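You operate a simulated robot arm through the tools that you are given. There is no shell and no other tool.

You are at the controls of a simulated robot arm. One attempt, no reset.

JOB
Make room on the top of the repair bench for the silver head lid. At the end: the black head is on the flat grey box (marked "Spare card"); the silver head lid stands where the silver nut stood; the green head stands where the black head stood; the silver nut from the top of the repair bench is on the top of the work mat; whatever was shut is shut again. Leave all else as you found it, and nothing knocked over.

The check looks at the end state, three seconds after you hand in, the way a careful person would. Anything else that was tipped, shoved, dropped, spilled or broken makes it a failure. A push-on lid holds only when it is set on centred and level and pressed home; a screw cap is set on level and turned clockwise until tight.

ROBOT AND FRAMES
A 6-joint arm with a two-finger parallel gripper, fixed in place. Base frame: the origin is on the floor under the middle of its stand, x ahead of it, y to its left, z up; the work surface is at about z = 0.86. Readings come in m, degrees, newtons and seconds.
With the tool pointing down near the work surface it reaches from about 0.36 to 0.76 m from the base axis. Its first joint turns from -66.0 to 66.0 degrees. Payload 2.45 kg.
Tool frame: the origin (TCP) lies between the finger pads and is the grasp point; the fingertips stand 0.024 m ahead of it; z points along the fingers, y is the line along which they close. The gripper opens to 0.068 m. The fingers are 0.017 m wide and 0.01 m thick; the gripper's body (0.04 by 0.07 m) begins 0.041 m behind the TCP.
Orientation is that of the tool frame in the base frame, as a unit quaternion [w, x, y, z]. With the fingers straight down and closing along the base's y, the tool's x points along the base's -x, its y along +y and its z along -z.

CONTROLS
- The arm moves only by the tool apply_moves. Its argument "rows" is a list of rows, each a list of 7 numbers: the shift along the base's x, y, z in m, then the turn, a rotation vector about the base's x, y, z in degrees, then the finger opening in m, from 0 to 0.068. In form: [[dx, dy, dz, ax, ay, az, fingers], ...]. A call has 1 to 20 rows; each row shifts and turns the commanded pose from where the row before left it. Rows are played at 5 a second. More than 0.05 m and 8.6 degrees between two rows, or a gripper value outside its range, and nothing of the call is played. Where a pose cannot be reached the arm comes as near as it can. A force on the tool above 40 N (or 10 N above the force at the start of the call, whichever is more), or a blocked arm, ends the call early, and 0.2 s more pass. The fingers move at their own pace (about 0.108 m/s each) and stop on an object; they squeeze with about 36 N. The grip force told is the motor's: it shows also when the fingers shut on nothing. Time passes only in rows, and 0.2 s behind the last, so rows that do not move let the fingers close. The reply holds the time, the measured pose of the TCP, the force on the tool along the base axes, the opening and the grip force, in the units named above and with some noise, with the torque about the TCP (base axes, N m) and any sound that the robot's microphone picked up.
- Cameras (640 x 400 px; columns grow to the right, rows downward): "scene" is fixed at [0.1519, 0.406, 1.453]; the picture's right is [-0.80, -0.60, 0.00], its down [-0.35, 0.46, -0.81] and it looks along [0.49, -0.65, -0.58] (base axes); focal length 357 px, centre (320, 200). "wrist" rides on the gripper at [0.084, 0.011, -0.075] in the tool frame; the picture's right is [-0.13, 0.99, 0.00], its down [-0.60, -0.08, -0.79] and it looks along [-0.79, -0.10, 0.61] (tool axes); focal length 251 px, centre (320, 200). There is no depth. A picture from a camera that has moved, and an enlarged one, comes with that camera's place and axes in the base frame and with its lens. The place of the scene camera against the robot may be out by one fixed shift of up to 0.025 m in any direction.
- capture(camera): a new picture of that camera. It takes no simulated time.
- inspect(camera, box): a new picture of the part [left, top, right, bottom] of that camera's present view, enlarged. It takes no simulated time.
- hand_in(): hands the job in; it is judged then, once.

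Nothing tells you positions but the pictures and the camera data. Unless the task says otherwise, let go and move clear before handing in.

The tools are called after "Emit:" as name(argument=value, ...) on one line, values as JSON. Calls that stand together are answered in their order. apply_moves: Moves the arm, as the interface text tells. Its arguments: {"type":"object","properties":{"rows":{"type":"array"}},"required":["rows"]} The other tools are called the same way: capture (camera) takes a picture; inspect (camera, box) takes an enlarged picture of a part of a camera's view; hand_in () hands the job in.

At the start:

```text
time: 0.0
eef_pos: [0.4353, -0.032, 1.1018]
tool_rot: [0.001, 0.0, 1.0, -0.001]
wrist_force: [0.1, 0.2, -0.8]
moment: [-0.01, 0.01, -0.02]
finger_gap: 0.068
finger_force: 0.0
```

scene: 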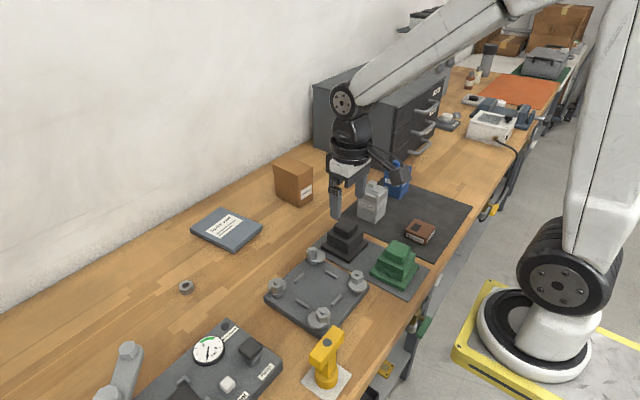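
wrist: 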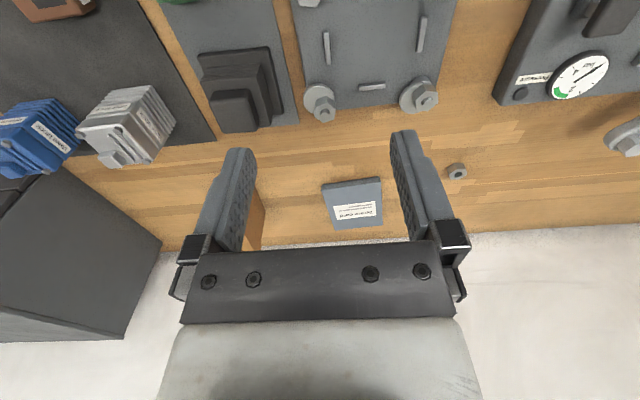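

I see a bench with a dark mat, black, green, silver and blue blocks, a grey flat box, a nut and a grey plate. I'll look closer before moving anything.

Emit:
inspect(camera="scene", box=[160, 140, 480, 340])

Emit:
inspect(camera="scene", box=[300, 150, 460, 250])

Emit:
inspect(camera="scene", box=[80, 240, 400, 400])

Emit:
inspect(camera="wrist", box=[0, 0, 320, 200])

Emit:
inspect(camera="wrist", box=[280, 0, 640, 240])

Emit:
inspect(camera="scene", box=[400, 0, 600, 140])

```text
2.00 times, centred on (320, 240) of scene
camera zoom: at [0.1519, 0.406, 1.453], right [-0.8, -0.6, 0.0], down [-0.35, 0.46, -0.81], along [0.49, -0.65, -0.58], focal length 714 px, centre (320, 120)
```

zoom: 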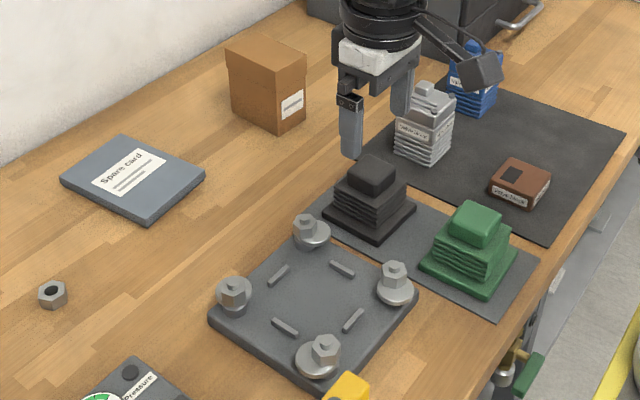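

```text
4.00 times, centred on (380, 200) of scene
camera zoom: at [0.1519, 0.406, 1.453], right [-0.8, -0.6, 0.0], down [-0.35, 0.46, -0.81], along [0.49, -0.65, -0.58], focal length 1428 px, centre (80, 200)
```

zoom: 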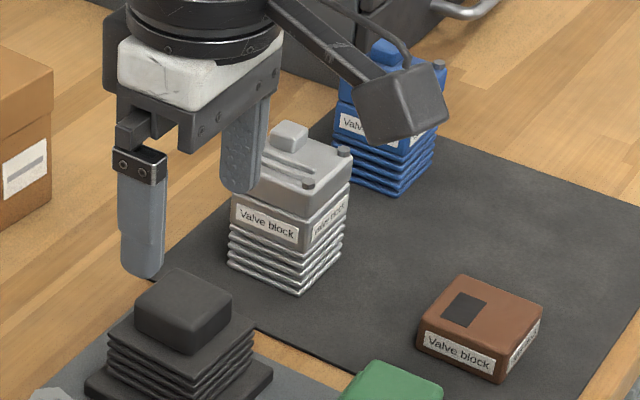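

```text
2.00 times, centred on (240, 320) of scene
camera zoom: at [0.1519, 0.406, 1.453], right [-0.8, -0.6, 0.0], down [-0.35, 0.46, -0.81], along [0.49, -0.65, -0.58], focal length 714 px, centre (480, -40)
```

zoom: 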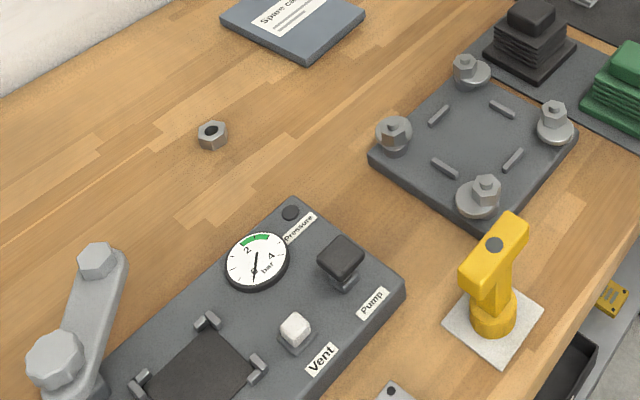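

```text
2.00 times, centred on (160, 100) of wrist
camera zoom: at [0.3512, -0.022, 1.1765], right [0.13, 0.99, 0.0], down [0.6, -0.08, 0.79], along [0.79, -0.1, -0.61], focal length 503 px, centre (640, 400)
```

zoom: 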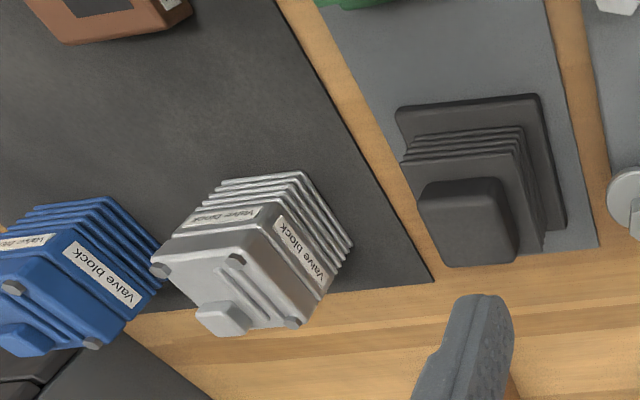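

```text
1.67 times, centred on (460, 120) of wrist
camera zoom: at [0.3512, -0.022, 1.1765], right [0.13, 0.99, 0.0], down [0.6, -0.08, 0.79], along [0.79, -0.1, -0.61], focal length 419 px, centre (87, 333)
```

zoom: 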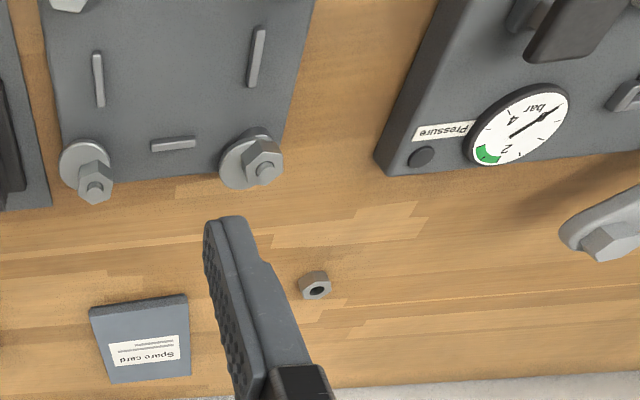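

```text
2.86 times, centred on (500, 70) of scene
camera zoom: at [0.1519, 0.406, 1.453], right [-0.8, -0.6, 0.0], down [-0.35, 0.46, -0.81], along [0.49, -0.65, -0.58], focal length 1020 px, centre (-194, 571)
```

zoom: 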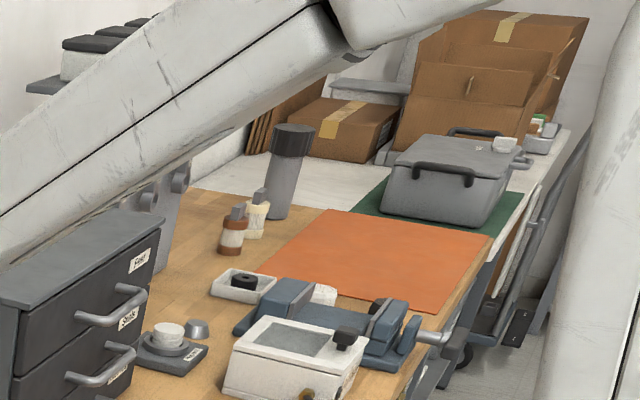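

The layout is clear overall, but I don't yet know which object is the "silver head lid", so I'm zooming in on the candidates before I move.

Emit:
inspect(camera="scene", box=[340, 150, 420, 230])

Emit:
inspect(camera="scene", box=[310, 60, 470, 160])

Emit:
inspect(camera="scene", box=[260, 140, 340, 220])

Emit:
inspect(camera="scene", box=[320, 210, 440, 300])

Emit:
inspect(camera="wrist", box=[0, 60, 200, 200])

Emit:
inspect(camera="scene", box=[340, 280, 500, 400])

```text
5.00 times, centred on (380, 190) of scene
camera zoom: at [0.1519, 0.406, 1.453], right [-0.8, -0.6, 0.0], down [-0.35, 0.46, -0.81], along [0.49, -0.65, -0.58], focal length 1785 px, centre (20, 250)
```

zoom: 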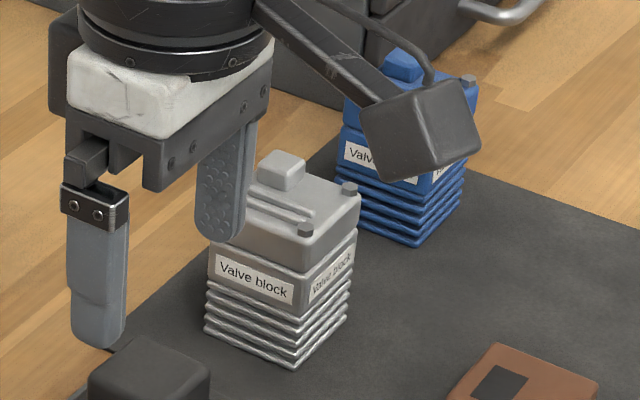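

```text
4.00 times, centred on (390, 110) of scene
camera zoom: at [0.1519, 0.406, 1.453], right [-0.8, -0.6, 0.0], down [-0.35, 0.46, -0.81], along [0.49, -0.65, -0.58], focal length 1428 px, centre (40, 560)
```

zoom: 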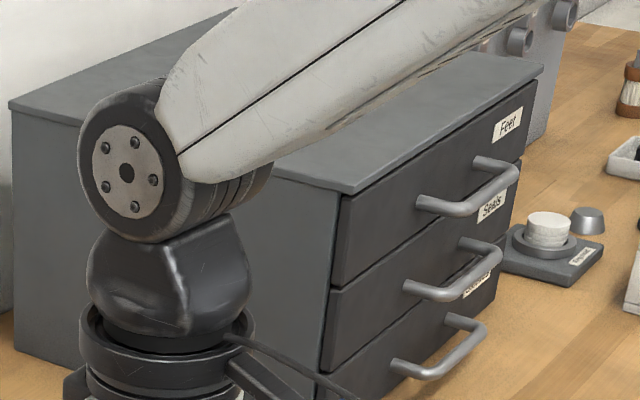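

```text
5.00 times, centred on (300, 180) of scene
camera zoom: at [0.1519, 0.406, 1.453], right [-0.8, -0.6, 0.0], down [-0.35, 0.46, -0.81], along [0.49, -0.65, -0.58], focal length 1785 px, centre (420, 300)
```

zoom: 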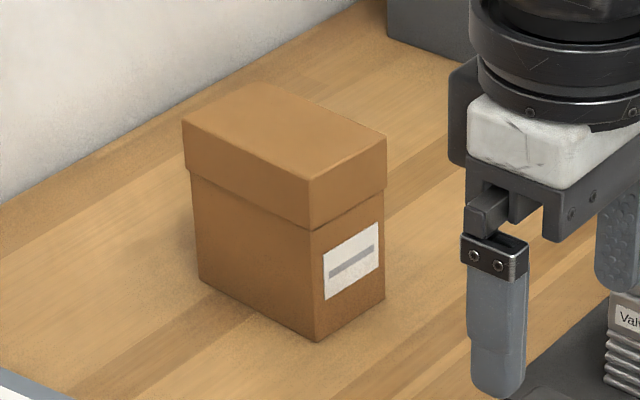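

```text
4.44 times, centred on (380, 255) of scene
camera zoom: at [0.1519, 0.406, 1.453], right [-0.8, -0.6, 0.0], down [-0.35, 0.46, -0.81], along [0.49, -0.65, -0.58], focal length 1587 px, centre (53, -44)
```

zoom: 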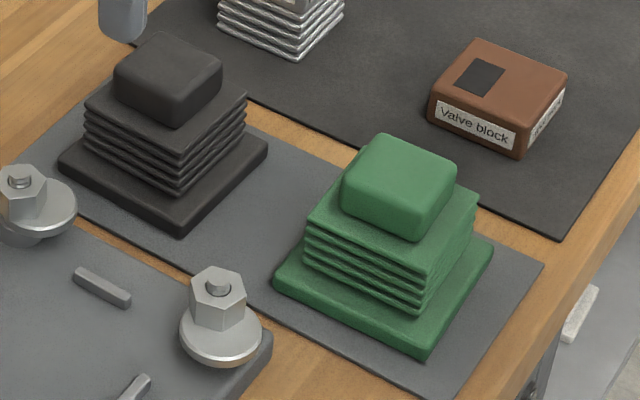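

```text
2.86 times, centred on (100, 130) of wrist
camera zoom: at [0.3512, -0.022, 1.1765], right [0.13, 0.99, 0.0], down [0.6, -0.08, 0.79], along [0.79, -0.1, -0.61], focal length 718 px, centre (949, 400)
```

zoom: 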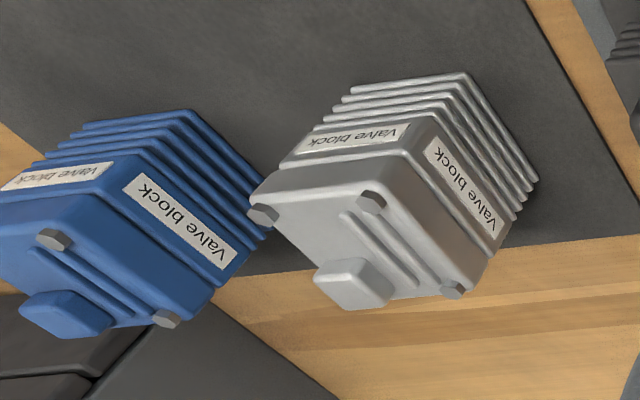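

```text
3.33 times, centred on (420, 340) of scene
camera zoom: at [0.1519, 0.406, 1.453], right [-0.8, -0.6, 0.0], down [-0.35, 0.46, -0.81], along [0.49, -0.65, -0.58], focal length 1190 px, centre (-13, -267)
```

zoom: 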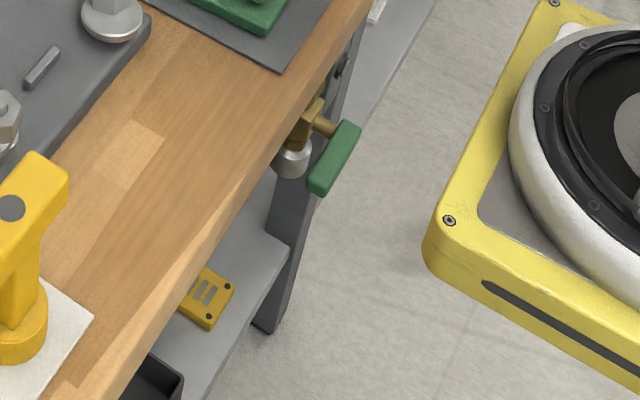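

The silver block on the dark mat looks like a finned body with a bolted-looking lid. Before assuming that's the "silver head lid", I'll swing the wrist camera high over the bench and look at the parts I can't see yet.

Emit:
apply_moves(rows=[[0, 0.04, 0.005, 0, 0, 0, 0.068], [0, 0.04, 0.005, 0, 0, 0, 0.068], [0, 0.04, 0.005, 0, 0, 0, 0.068], [0, 0.04, 0.005, 0, 0, 0, 0.068], [0, 0.04, 0.005, 0, 0, 0, 0.068], [0, 0.04, 0.005, 0, 0, 0, 0.068], [0, 0.04, 0, 0, 0, 0, 0.068]])

```text
time: 1.6
eef_pos: [0.4312, 0.2472, 1.1293]
tool_rot: [0.0, 0.0, 1.0, 0.0]
wrist_force: [-0.1, 0.5, -0.3]
moment: [0.0, 0.0, -0.02]
finger_gap: 0.0679
finger_force: 0.0
```

Emit:
capture(camera="wrist")

Emit:
capture(camera="scene")

Emit:
inspect(camera="scene", box=[340, 150, 440, 230])

```text
taken
camera wrist: at [0.3485, 0.2572, 1.2053], right [0.13, 0.99, 0.0], down [0.6, -0.08, 0.79], along [0.79, -0.1, -0.61], focal length 251 px, centre (320, 200)
```

wrist: 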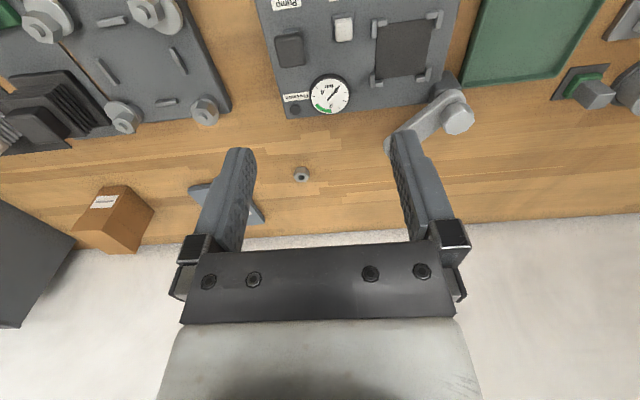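

```text
taken
```

scene: 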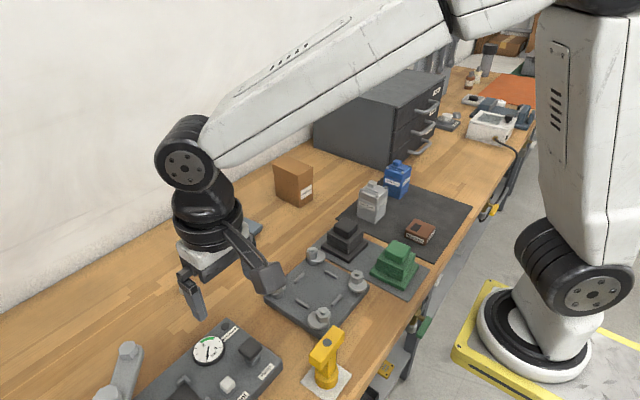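

```text
5.00 times, centred on (390, 190) of scene
camera zoom: at [0.1519, 0.406, 1.453], right [-0.8, -0.6, 0.0], down [-0.35, 0.46, -0.81], along [0.49, -0.65, -0.58], focal length 1785 px, centre (-30, 250)
```

zoom: 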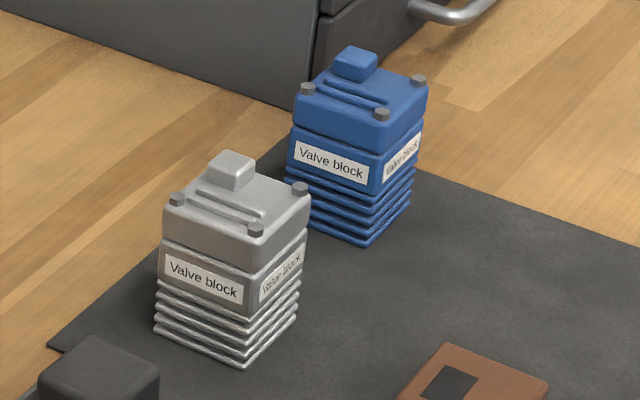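

The silver and blue blocks both show a distinct lid on a labelled body. I'll finish the survey to the left to rule out another silver lid.

Emit:
apply_moves(rows=[[0, 0.02, 0.01, 0, 0, 8, 0.068], [0, 0.02, 0.01, 0, 0, 8, 0.068], [0, 0.02, 0.01, 0, 0, 8, 0.068], [0, 0.02, 0.01, 0, 0, 8, 0.068], [0, 0, 0.01, 0, 0, 8, 0.068]])

Emit:
capture(camera="wrist")

```text
time: 2.8
eef_pos: [0.4349, 0.3305, 1.1794]
tool_rot: [0.0, -0.344, 0.939, 0.0]
wrist_force: [-0.5, 0.0, -0.5]
moment: [-0.03, 0.03, -0.01]
finger_gap: 0.0681
finger_force: 0.0
```

```text
taken
camera wrist: at [0.3647, 0.2822, 1.254], right [-0.54, 0.84, 0.0], down [0.51, 0.33, 0.79], along [0.67, 0.43, -0.61], focal length 251 px, centre (320, 200)
```

wrist: 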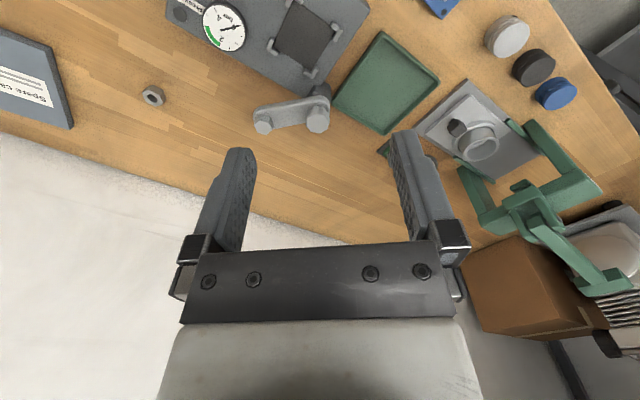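

No second silver lid is visible anywhere, so I take it to be the lid on the silver valve block. Next I turn back and move in to measure the nut, the Spare card box and the black head with the wrist camera.

Emit:
apply_moves(rows=[[0.02, -0.04, -0.005, 0, 0, -8, 0.068], [0.02, -0.04, -0.01, 0, 0, -8, 0.068], [0.02, -0.04, -0.02, 0, 0, -8, 0.068], [0.02, -0.04, -0.02, 0, 0, -8, 0.068], [0.02, -0.04, -0.02, 0, 0, -8, 0.068], [0.015, 0, -0.02, 0, 0, 0, 0.068], [0, 0, 0, 0, 0, 0, 0.068]])

Emit:
capture(camera="wrist")

```text
time: 4.4
eef_pos: [0.5494, 0.1259, 1.0844]
tool_rot: [0.0, 0.0, 1.0, 0.0]
wrist_force: [-0.8, -0.6, 0.7]
moment: [0.0, -0.01, 0.0]
finger_gap: 0.068
finger_force: 0.1
```

```text
taken
camera wrist: at [0.4653, 0.1369, 1.1591], right [0.13, 0.99, 0.0], down [0.6, -0.08, 0.79], along [0.79, -0.1, -0.61], focal length 251 px, centre (320, 200)
```

wrist: 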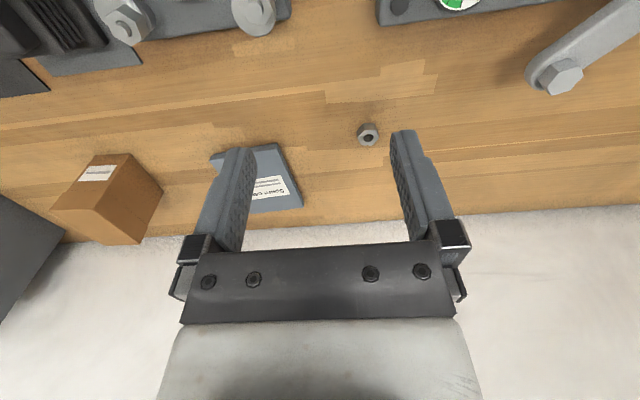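

Emit:
inspect(camera="wrist", box=[330, 100, 410, 150])

Emit:
inspect(camera="wrist", box=[180, 120, 340, 220])

Emit:
inspect(camera="scene", box=[140, 190, 300, 310])

```text
8.00 times, centred on (370, 125) of wrist
camera zoom: at [0.4653, 0.1369, 1.1591], right [0.13, 0.99, 0.0], down [0.6, -0.08, 0.79], along [0.79, -0.1, -0.61], focal length 2012 px, centre (-80, 800)
```

zoom: 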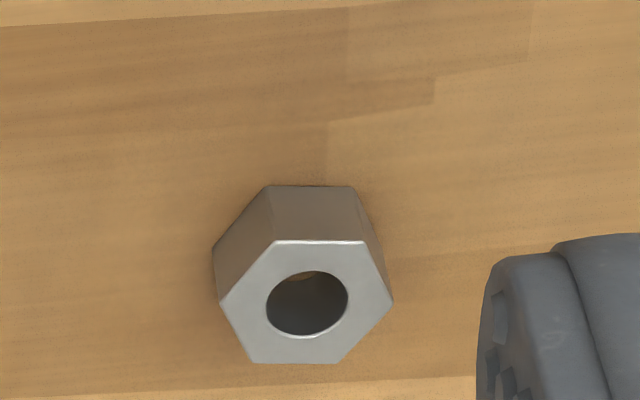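

```text
4.00 times, centred on (260, 170) of wrist
camera zoom: at [0.4653, 0.1369, 1.1591], right [0.13, 0.99, 0.0], down [0.6, -0.08, 0.79], along [0.79, -0.1, -0.61], focal length 1006 px, centre (560, 320)
```

zoom: 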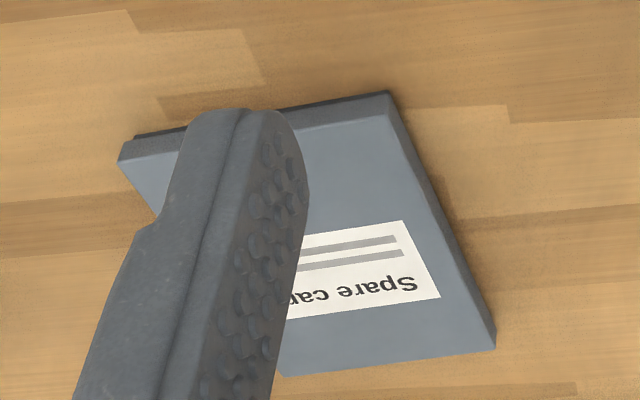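

```text
3.33 times, centred on (220, 250) of scene
camera zoom: at [0.1519, 0.406, 1.453], right [-0.8, -0.6, 0.0], down [-0.35, 0.46, -0.81], along [0.49, -0.65, -0.58], focal length 1190 px, centre (653, 33)
```

zoom: 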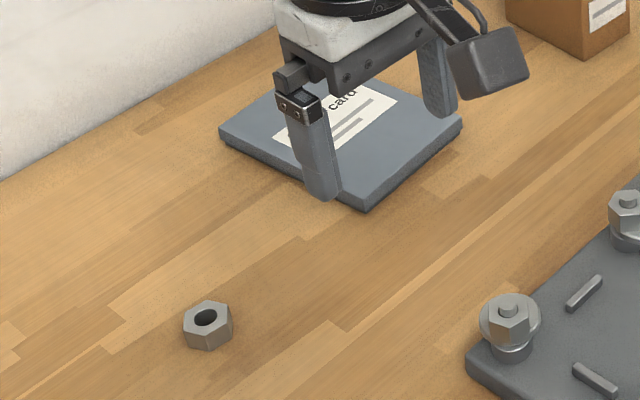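

The nut is at about (0.697, 0.174), roughly 26 mm across its flats and 15 mm high. Next I'm getting an unobstructed view of the Spare card box and the black head.

Emit:
apply_moves(rows=[[0, -0.04, 0.005, 0, 0, 0, 0.068], [0, -0.04, 0.005, 0, 0, 0, 0.068], [-0.01, -0.04, 0.005, 0, 0, 0, 0.068], [-0.01, -0.02, 0.005, 0, 0, 0, 0.068], [0, 0, 0, 0, 0, 0, 0.068]])

Emit:
capture(camera="wrist")

Emit:
inspect(camera="wrist", box=[240, 100, 400, 220])

Emit:
inspect(camera="wrist", box=[120, 0, 280, 100])

```text
time: 5.6
eef_pos: [0.5265, -0.0149, 1.1061]
tool_rot: [0.0, 0.0, 1.0, 0.0]
wrist_force: [-0.2, -0.8, 0.3]
moment: [0.05, 0.02, -0.02]
finger_gap: 0.0678
finger_force: 0.1
```

```text
taken
camera wrist: at [0.4443, -0.0031, 1.1808], right [0.13, 0.99, 0.0], down [0.6, -0.08, 0.79], along [0.79, -0.1, -0.61], focal length 251 px, centre (320, 200)
```

wrist: 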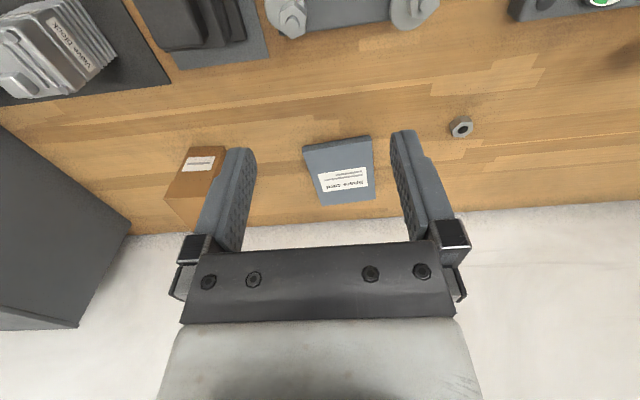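

```text
3.33 times, centred on (320, 160) of wrist
camera zoom: at [0.4443, -0.0031, 1.1808], right [0.13, 0.99, 0.0], down [0.6, -0.08, 0.79], along [0.79, -0.1, -0.61], focal length 838 px, centre (320, 333)
```

zoom: 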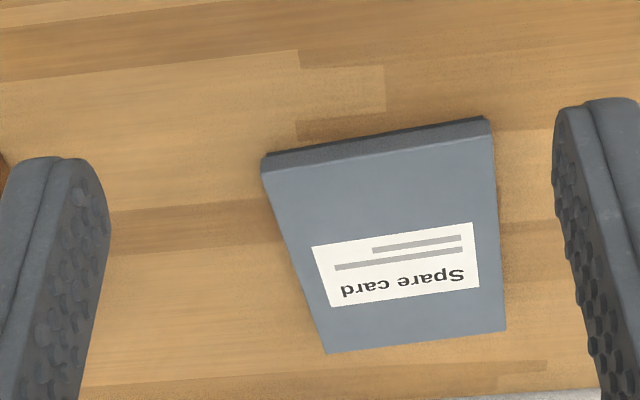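

```text
4.00 times, centred on (200, 50) of wrist
camera zoom: at [0.4443, -0.0031, 1.1808], right [0.13, 0.99, 0.0], down [0.6, -0.08, 0.79], along [0.79, -0.1, -0.61], focal length 1006 px, centre (800, 800)
```

zoom: 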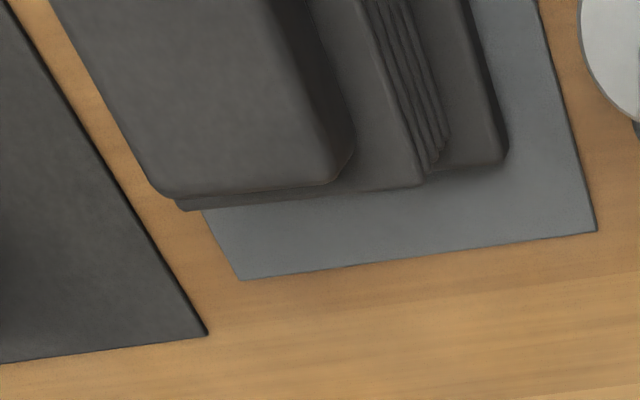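

The card box top is at z of about 0.874, spanning x 0.706–0.856 and y about -0.06 to 0.05. I'm moving to the right side to measure the silver block and its lid, plus the heads.

Emit:
apply_moves(rows=[[-0.02, -0.04, 0, 0, 0, 0, 0.068], [-0.02, -0.04, 0, 0, 0, 0, 0.068], [-0.02, -0.04, 0, 0, 0, 0, 0.068], [-0.02, -0.04, 0, 0, 0, 0, 0.068], [-0.02, -0.04, -0.01, 0, 0, 0, 0.068], [-0.02, -0.04, -0.02, 0, 0, 0, 0.068], [0, -0.02, -0.02, 0, 0, 0, 0.068], [0, 0, 0, 0, 0, 0, 0.068]])

Emit:
capture(camera="wrist")

Emit:
capture(camera="scene")

```text
time: 7.4
eef_pos: [0.4079, -0.2742, 1.0545]
tool_rot: [0.0, 0.001, 1.0, 0.0]
wrist_force: [0.0, 0.0, -0.6]
moment: [-0.03, 0.0, 0.0]
finger_gap: 0.0677
finger_force: 0.1
```

```text
taken
camera wrist: at [0.3241, -0.2628, 1.1286], right [0.13, 0.99, 0.0], down [0.6, -0.08, 0.79], along [0.79, -0.1, -0.61], focal length 251 px, centre (320, 200)
```

wrist: 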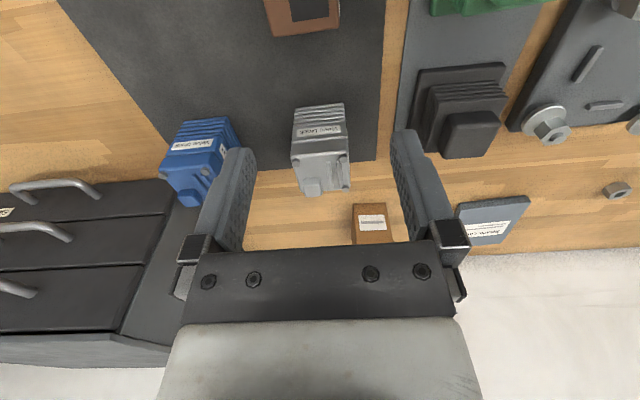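

```text
taken
```

scene: 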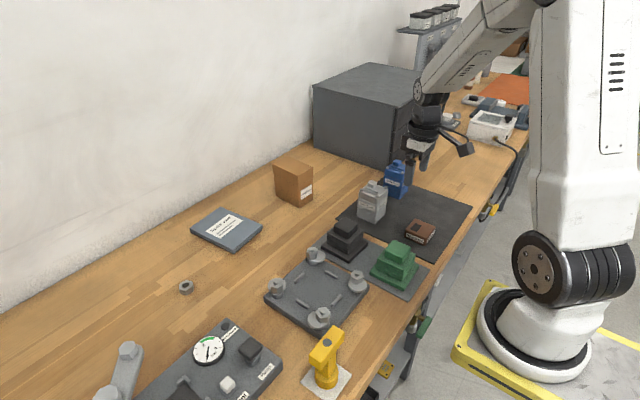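

Emit:
inspect(camera="wrist", box=[270, 90, 370, 200])

Emit:
inspect(camera="wrist", box=[390, 50, 530, 170])

Emit:
inspect(camera="wrist", box=[150, 100, 260, 220])

Emit:
inspect(camera="scene", box=[340, 170, 420, 230])

Emit:
inspect(camera="wrist", box=[240, 0, 400, 100])

```text
3.64 times, centred on (320, 145) of wrist
camera zoom: at [0.3241, -0.2628, 1.1286], right [0.13, 0.99, 0.0], down [0.6, -0.08, 0.79], along [0.79, -0.1, -0.61], focal length 914 px, centre (320, 400)
```

zoom: 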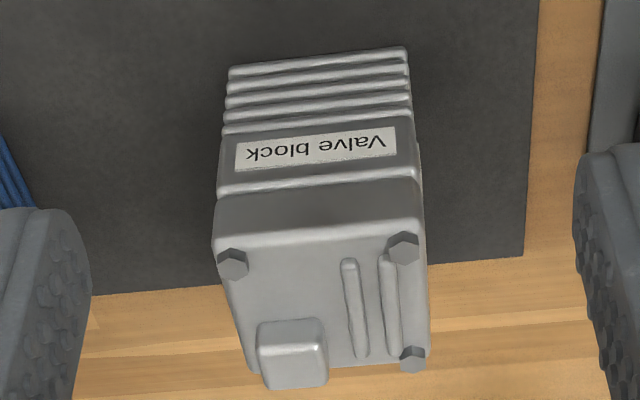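

```text
3.33 times, centred on (460, 110) of wrist
camera zoom: at [0.3241, -0.2628, 1.1286], right [0.13, 0.99, 0.0], down [0.6, -0.08, 0.79], along [0.79, -0.1, -0.61], focal length 838 px, centre (-147, 500)
```

zoom: 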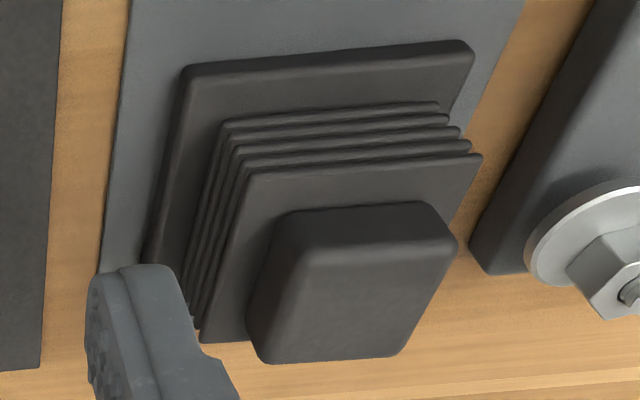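

```text
3.33 times, centred on (205, 160) of wrist
camera zoom: at [0.3241, -0.2628, 1.1286], right [0.13, 0.99, 0.0], down [0.6, -0.08, 0.79], along [0.79, -0.1, -0.61], focal length 838 px, centre (703, 333)
```

zoom: 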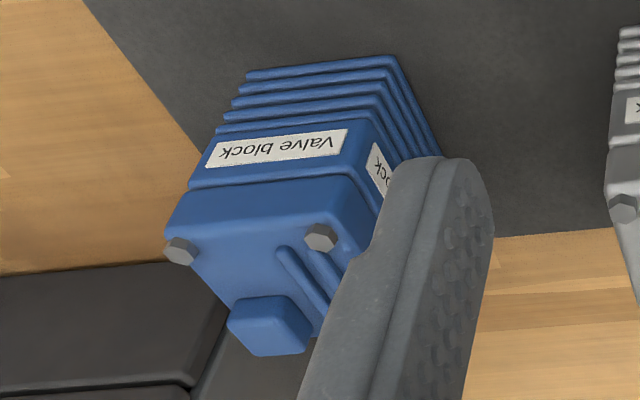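

```text
6.67 times, centred on (380, 200) of scene
camera zoom: at [0.1519, 0.406, 1.453], right [-0.8, -0.6, 0.0], down [-0.35, 0.46, -0.81], along [0.49, -0.65, -0.58], focal length 2380 px, centre (-80, 200)
```

zoom: 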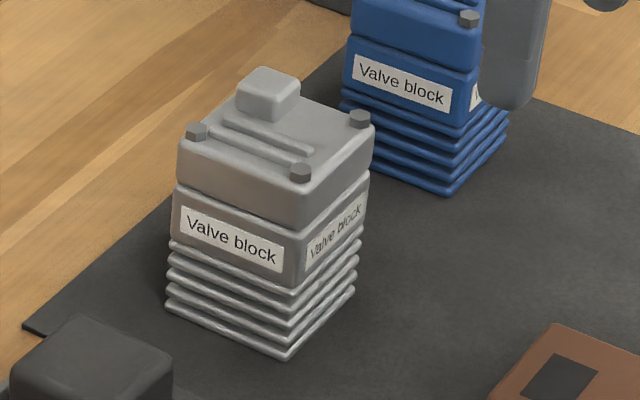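

```text
4.00 times, centred on (320, 50) of wrist
camera zoom: at [0.3241, -0.2628, 1.1286], right [0.13, 0.99, 0.0], down [0.6, -0.08, 0.79], along [0.79, -0.1, -0.61], focal length 1006 px, centre (320, 800)
```

zoom: 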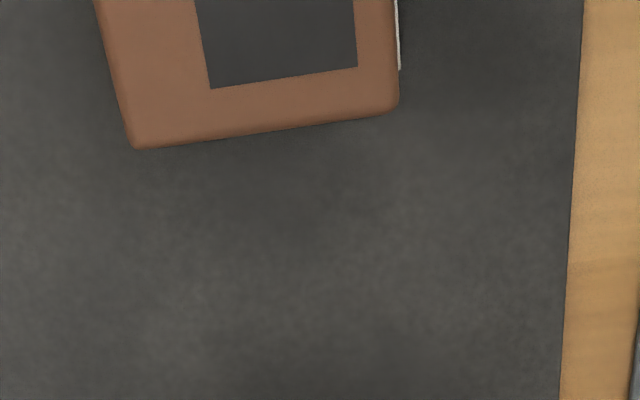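

The silver lid is a separate slab at z of about 0.928–0.951 and 57 mm wide, with the block centred near (0.516, -0.285). Next I'm looking straight at the black and green heads.

Emit:
apply_moves(rows=[[-0.01, 0.04, 0.01, 0, 0, 0, 0.068], [-0.01, 0.04, 0.01, 0, 0, 0, 0.068], [-0.01, 0.04, 0.01, 0, 0, 0, 0.068], [-0.01, 0.013, 0, 0, 0, 0, 0.068], [0, 0, 0, 0, 0, 0, 0.068]])

Emit:
capture(camera="wrist")

Emit:
inspect(camera="wrist", box=[250, 60, 410, 170])

Emit:
inspect(camera="wrist", box=[240, 0, 400, 100])

```text
time: 8.6
eef_pos: [0.3684, -0.1407, 1.0888]
tool_rot: [0.0, 0.0, 1.0, 0.001]
wrist_force: [0.1, -0.4, -0.9]
moment: [0.02, 0.02, 0.0]
finger_gap: 0.0679
finger_force: 0.2
```

```text
taken
camera wrist: at [0.2851, -0.1288, 1.1631], right [0.13, 0.99, 0.0], down [0.6, -0.08, 0.79], along [0.79, -0.1, -0.61], focal length 251 px, centre (320, 200)
```

wrist: 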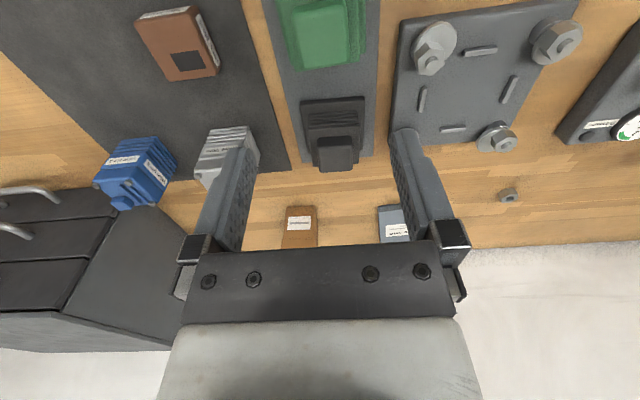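

```text
3.64 times, centred on (330, 115) of wrist
camera zoom: at [0.2851, -0.1288, 1.1631], right [0.13, 0.99, 0.0], down [0.6, -0.08, 0.79], along [0.79, -0.1, -0.61], focal length 914 px, centre (284, 509)
```

zoom: 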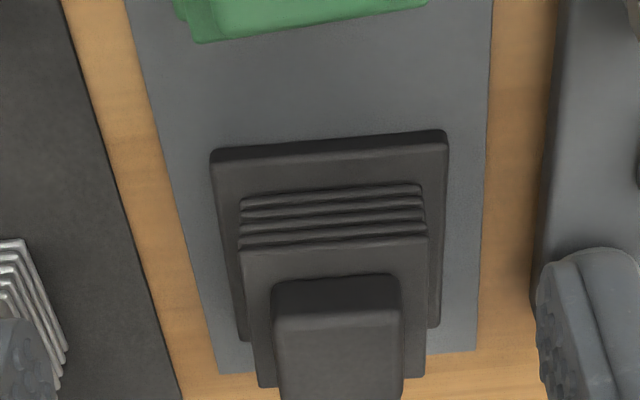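

```text
4.00 times, centred on (320, 50) of wrist
camera zoom: at [0.2851, -0.1288, 1.1631], right [0.13, 0.99, 0.0], down [0.6, -0.08, 0.79], along [0.79, -0.1, -0.61], focal length 1006 px, centre (320, 800)
```

zoom: 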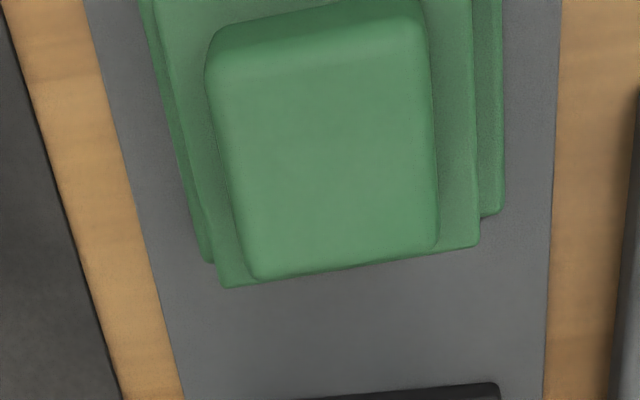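

The black head is centred near (0.508, -0.137) and the green near (0.371, -0.137), each with a knob about 43 mm wide topping out at z of about 0.925. I'm starting with the black head, lining up above its knob.

Emit:
apply_moves(rows=[[0.04, 0.0007, -0.015, 0, 0, 0, 0.068], [0.04, 0.001, -0.02, 0, 0, 0, 0.068], [0.04, 0.001, -0.02, 0, 0, 0, 0.068], [0.02, 0.001, -0.02, 0, 0, 0, 0.068], [0, 0, -0.02, 0, 0, 0, 0.068], [0, 0, 0, 0, 0, 0, 0.068]])

Emit:
capture(camera="wrist")

Emit:
inspect(camera="scene", box=[300, 190, 440, 290])

```text
time: 10.0
eef_pos: [0.5087, -0.1379, 0.9889]
tool_rot: [0.0, 0.001, 1.0, 0.0]
wrist_force: [-0.1, 0.1, -0.3]
moment: [-0.01, -0.01, -0.02]
finger_gap: 0.0681
finger_force: 0.1
```

```text
taken
camera wrist: at [0.4267, -0.1269, 1.064], right [0.13, 0.99, 0.0], down [0.6, -0.08, 0.79], along [0.79, -0.1, -0.61], focal length 251 px, centre (320, 200)
```

wrist: 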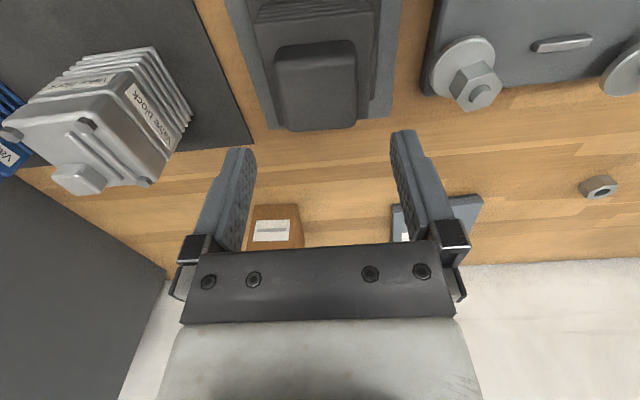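

```text
4.00 times, centred on (370, 240) of scene
camera zoom: at [0.1519, 0.406, 1.453], right [-0.8, -0.6, 0.0], down [-0.35, 0.46, -0.81], along [0.49, -0.65, -0.58], focal length 1428 px, centre (120, 40)
```

zoom: 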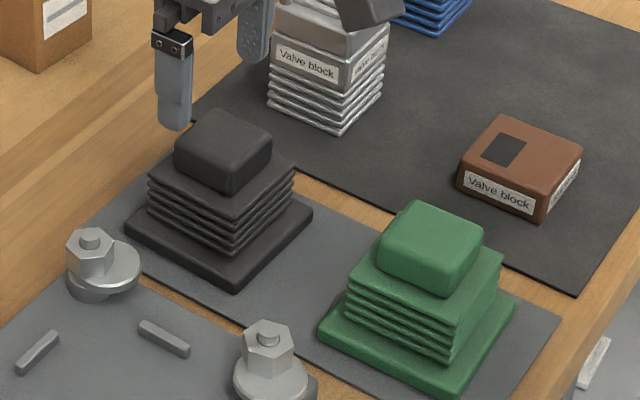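

The black head's knob sits squarely between the fingers. I'll descend until the fingertips are just above the fins, then close.

Emit:
apply_moves(rows=[[-0.001, 0, -0.015, 0, 0, 0, 0.068], [0, 0, -0.015, 0, 0, 0, 0.068], [0, 0, -0.013, 0, 0, 0, 0.068], [0, 0, -0.008, 0, 0, 0, 0.068], [0, 0, -0.004, 0, 0, 0, 0.068], [0, 0, 0, 0, 0, 0, 0.068]])

Emit:
inspect(camera="scene", box=[310, 190, 420, 280])

Emit:
capture(camera="wrist")

```text
time: 11.4
eef_pos: [0.508, -0.1368, 0.9353]
tool_rot: [0.0, 0.0, 1.0, 0.0]
wrist_force: [0.1, 0.0, 0.1]
moment: [0.0, 0.02, 0.04]
finger_gap: 0.0679
finger_force: 0.0
```

```text
4.44 times, centred on (365, 235) of scene
camera zoom: at [0.1519, 0.406, 1.453], right [-0.8, -0.6, 0.0], down [-0.35, 0.46, -0.81], along [0.49, -0.65, -0.58], focal length 1587 px, centre (120, 44)
```

zoom: 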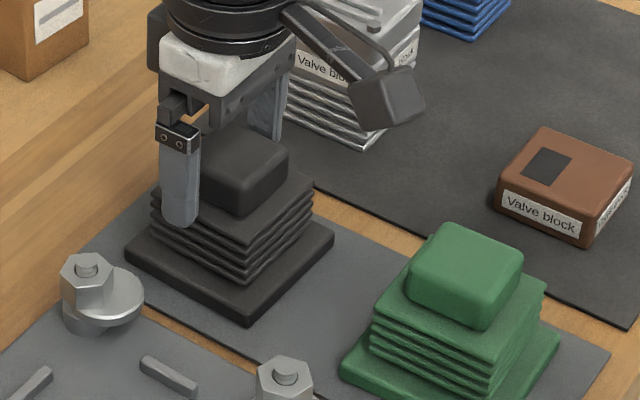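

```text
taken
camera wrist: at [0.4252, -0.1265, 1.011], right [0.13, 0.99, 0.0], down [0.6, -0.08, 0.79], along [0.79, -0.1, -0.61], focal length 251 px, centre (320, 200)
```

wrist: 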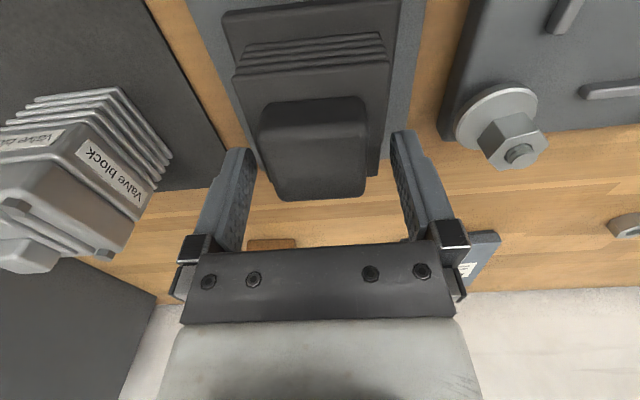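

The knob lies between the finger pads. Closing and then testing with a small lift.

Emit:
apply_moves(rows=[[0, 0, 0, 0, 0, 0, 0.05], [0, 0, 0, 0, 0, 0, 0.03], [0, 0, 0, 0, 0, 0, 0.03], [0, 0, 0, 0, 0, 0, 0.03]])

```text
time: 12.4
eef_pos: [0.509, -0.1381, 0.9361]
tool_rot: [0.0, 0.0, 1.0, 0.0]
wrist_force: [-0.2, -0.2, 0.1]
moment: [-0.15, -0.15, -0.06]
finger_gap: 0.0639
finger_force: 36.1
```

The fingers stopped at 63.9 mm, which matches the fins and not the knob. I need to see what they're touching.

Emit:
inspect(camera="scene", box=[320, 190, 400, 260])

Emit:
capture(camera="wrist")

Emit:
inspect(camera="wrist", box=[200, 60, 440, 220])

```text
5.71 times, centred on (360, 225) of scene
camera zoom: at [0.1519, 0.406, 1.453], right [-0.8, -0.6, 0.0], down [-0.35, 0.46, -0.81], along [0.49, -0.65, -0.58], focal length 2040 px, centre (91, 57)
```

zoom: 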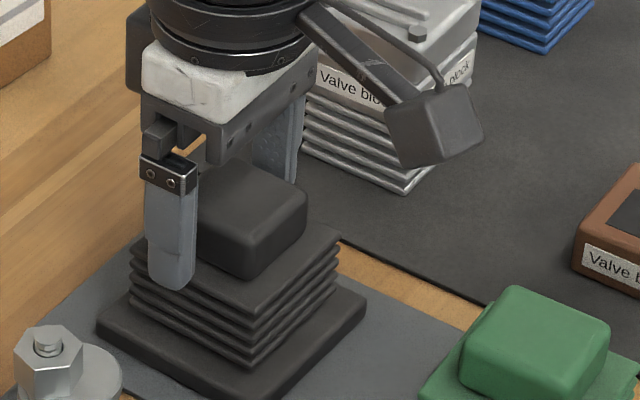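

```text
taken
camera wrist: at [0.4253, -0.1265, 1.011], right [0.13, 0.99, 0.0], down [0.6, -0.08, 0.79], along [0.79, -0.1, -0.61], focal length 251 px, centre (320, 200)
```

wrist: 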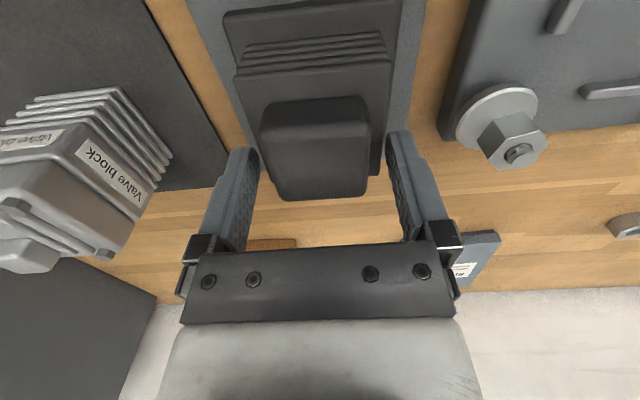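

```text
2.50 times, centred on (320, 140) of wrist
camera zoom: at [0.4253, -0.1265, 1.011], right [0.13, 0.99, 0.0], down [0.6, -0.08, 0.79], along [0.79, -0.1, -0.61], focal length 629 px, centre (320, 350)
```

zoom: 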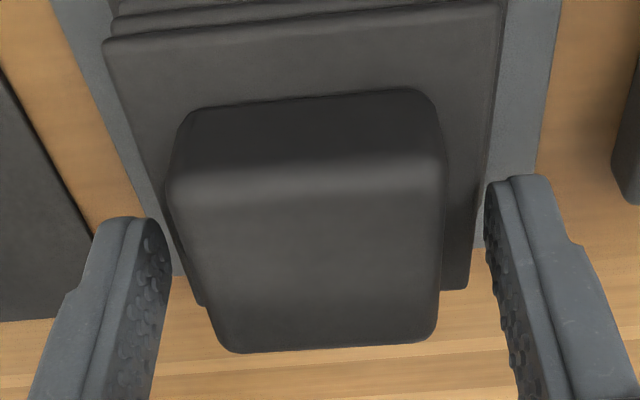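

The fingertips are just catching the edge of the top fin. I'll open, rise 7 mm and close on the knob instead.

Emit:
apply_moves(rows=[[0, 0, 0, 0, 0, 0, 0.068], [0, 0, 0, 0, 0, 0, 0.068], [0, 0.001, 0.007, 0, 0, 0, 0.068], [0, 0, 0, 0, 0, 0, 0.068], [0, 0, 0, 0, 0, 0, 0.05], [0, 0, 0, 0, 0, 0, 0.035], [0, 0, 0, 0, 0, 0, 0.035], [0, 0, 0, 0, 0, 0, 0.035]])

Emit:
capture(camera="wrist")

Emit:
inspect(camera="scene", box=[320, 190, 400, 260])

```text
time: 14.2
eef_pos: [0.5088, -0.1356, 0.9427]
tool_rot: [0.001, 0.0, 1.0, 0.0]
wrist_force: [0.7, -1.1, 2.9]
moment: [-0.01, 0.0, -0.17]
finger_gap: 0.0438
finger_force: 36.2
```

```text
taken
camera wrist: at [0.4253, -0.1253, 1.0184], right [0.13, 0.99, 0.0], down [0.6, -0.08, 0.79], along [0.79, -0.1, -0.61], focal length 251 px, centre (320, 200)
```

wrist: 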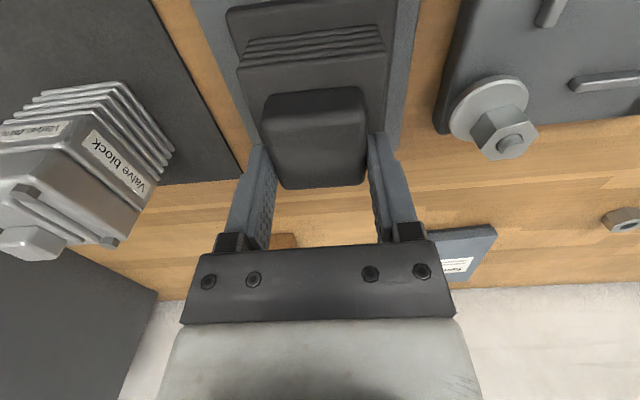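

```text
5.71 times, centred on (360, 225) of scene
camera zoom: at [0.1518, 0.406, 1.453], right [-0.8, -0.6, 0.0], down [-0.35, 0.46, -0.81], along [0.49, -0.65, -0.58], focal length 2040 px, centre (91, 57)
```

zoom: 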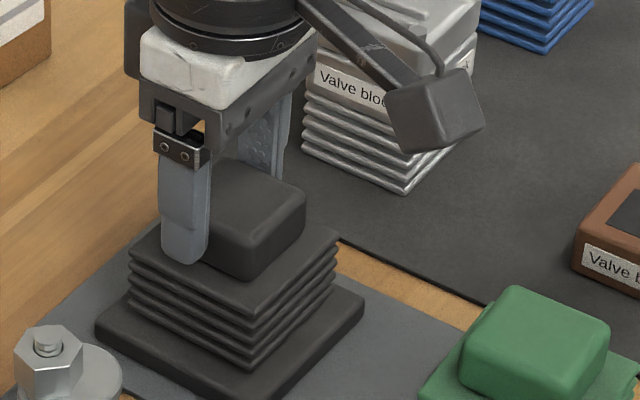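

The gap is 43.8 mm, so the knob is gripped. I'm lifting the black head gently.

Emit:
apply_moves(rows=[[0, 0, 0.005, 0, 0, 0, 0.035], [0, 0, 0.01, 0, 0, 0, 0.035], [0, 0, 0.015, 0, 0, 0, 0.035], [0, 0, 0.02, 0, 0, 0, 0.035], [0, 0, 0.025, 0, 0, 0, 0.035], [0, 0, 0.025, 0, 0, 0, 0.035]])

Emit:
capture(camera="scene")

Emit:
capture(camera="wrist")

```text
time: 15.6
eef_pos: [0.5077, -0.1356, 1.0454]
tool_rot: [-0.001, 0.001, 1.0, 0.0]
wrist_force: [-0.5, -0.2, -5.2]
moment: [0.0, -0.04, -0.02]
finger_gap: 0.0438
finger_force: 36.5
```

```text
taken
```

scene: 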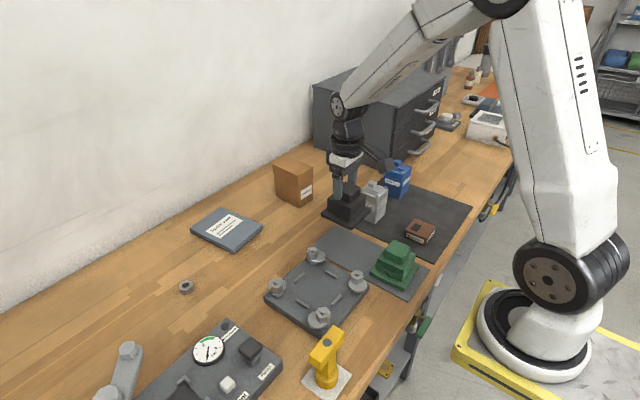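

```text
taken
camera wrist: at [0.4247, -0.1249, 1.1205], right [0.13, 0.99, 0.0], down [0.6, -0.08, 0.79], along [0.79, -0.1, -0.61], focal length 251 px, centre (320, 200)
```

wrist: 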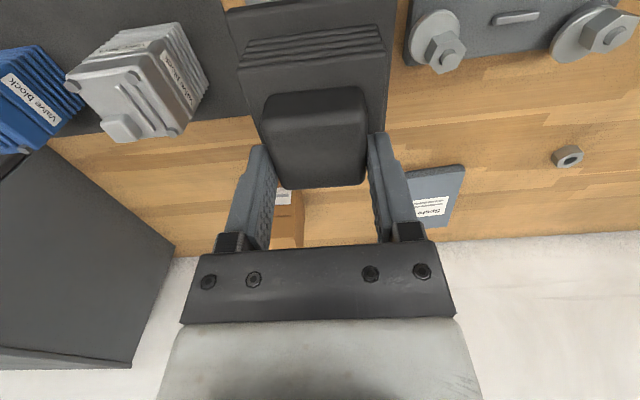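

The black head is lifted cleanly, reading about 5 N. I'm carrying it over to the Spare card box.

Emit:
apply_moves(rows=[[0.02, 0.0162, 0, 0, 0, 0, 0.035], [0.0315, 0.0162, 0, 0, 0, 0, 0.035], [0.0315, 0.0162, 0, 0, 0, 0, 0.035], [0.0315, 0.0162, 0, 0, 0, 0, 0.035], [0.0315, 0.0162, 0, 0, 0, 0, 0.035], [0.0315, 0.0162, 0, 0, 0, 0, 0.035], [0.0315, 0.0162, 0, 0, 0, 0, 0.035], [0.0315, 0.0162, 0, 0, 0, 0, 0.035], [0.009, 0, 0, 0, 0, 0, 0.035], [0, 0, 0, 0, 0, 0, 0.035]])

Emit:
capture(camera="wrist")

Emit:
inspect(camera="scene", box=[170, 140, 330, 260])

```text
time: 17.8
eef_pos: [0.7569, -0.0073, 1.0401]
tool_rot: [-0.001, 0.0, 1.0, 0.0]
wrist_force: [0.2, -0.3, -4.7]
moment: [0.03, -0.04, -0.01]
finger_gap: 0.0439
finger_force: 35.4
```

```text
taken
camera wrist: at [0.6737, 0.0031, 1.116], right [0.13, 0.99, 0.0], down [0.6, -0.08, 0.79], along [0.79, -0.1, -0.61], focal length 251 px, centre (320, 200)
```

wrist: 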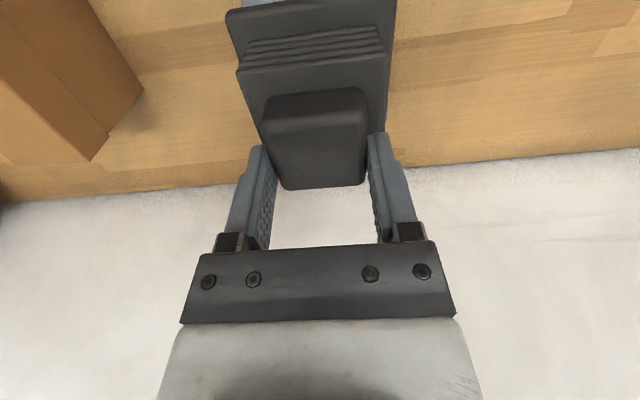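

```text
3.33 times, centred on (250, 200) of scene
camera zoom: at [0.152, 0.406, 1.4529], right [-0.8, -0.6, 0.0], down [-0.35, 0.46, -0.81], along [0.49, -0.65, -0.58], focal length 1190 px, centre (553, 200)
```

zoom: 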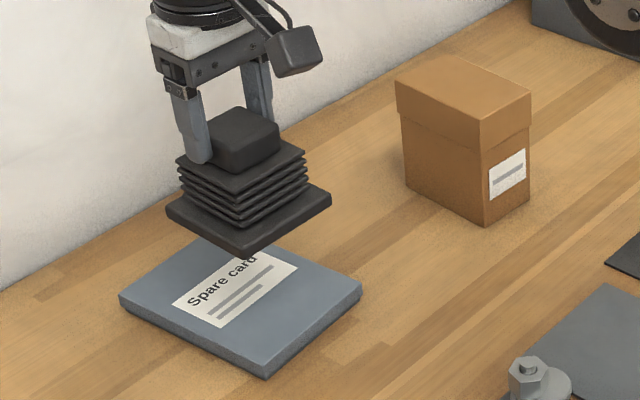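

The head is over the near half of the card box. I'm descending, then checking alignment before contact.

Emit:
apply_moves(rows=[[0, 0, -0.015, 0, 0, 0, 0.035], [0, 0, -0.02, 0, 0, 0, 0.035], [0, 0, -0.02, 0, 0, 0, 0.035], [0, 0, -0.01, 0, 0, 0, 0.035], [0, 0, 0, 0, 0, 0, 0.035]])

Emit:
inspect(camera="scene", box=[170, 160, 290, 260])

Emit:
capture(camera="wrist")

```text
time: 19.0
eef_pos: [0.7581, -0.0076, 0.9779]
tool_rot: [0.001, 0.0, 1.0, 0.0]
wrist_force: [0.0, -0.5, -5.2]
moment: [0.01, -0.03, 0.0]
finger_gap: 0.0436
finger_force: 36.0
```

```text
4.00 times, centred on (230, 210) of scene
camera zoom: at [0.152, 0.406, 1.4529], right [-0.8, -0.6, 0.0], down [-0.35, 0.46, -0.81], along [0.49, -0.65, -0.58], focal length 1428 px, centre (680, 160)
```

zoom: 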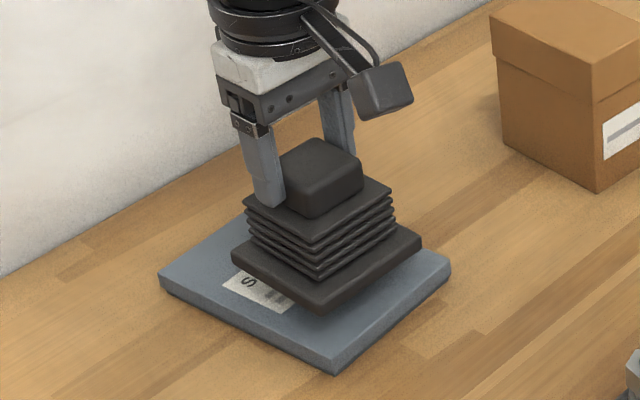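

```text
taken
camera wrist: at [0.675, 0.0044, 1.0523], right [0.13, 0.99, 0.0], down [0.6, -0.08, 0.79], along [0.79, -0.1, -0.61], focal length 251 px, centre (320, 200)
```

wrist: 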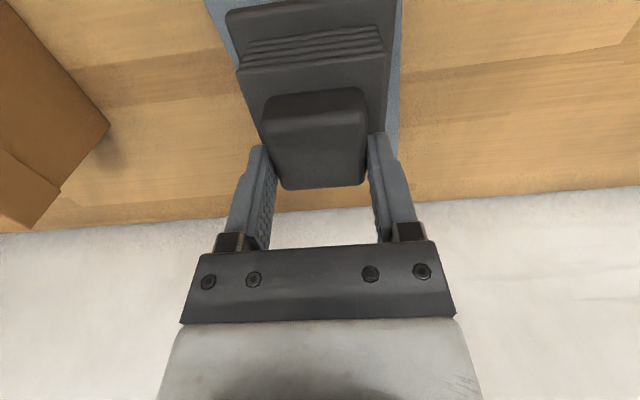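

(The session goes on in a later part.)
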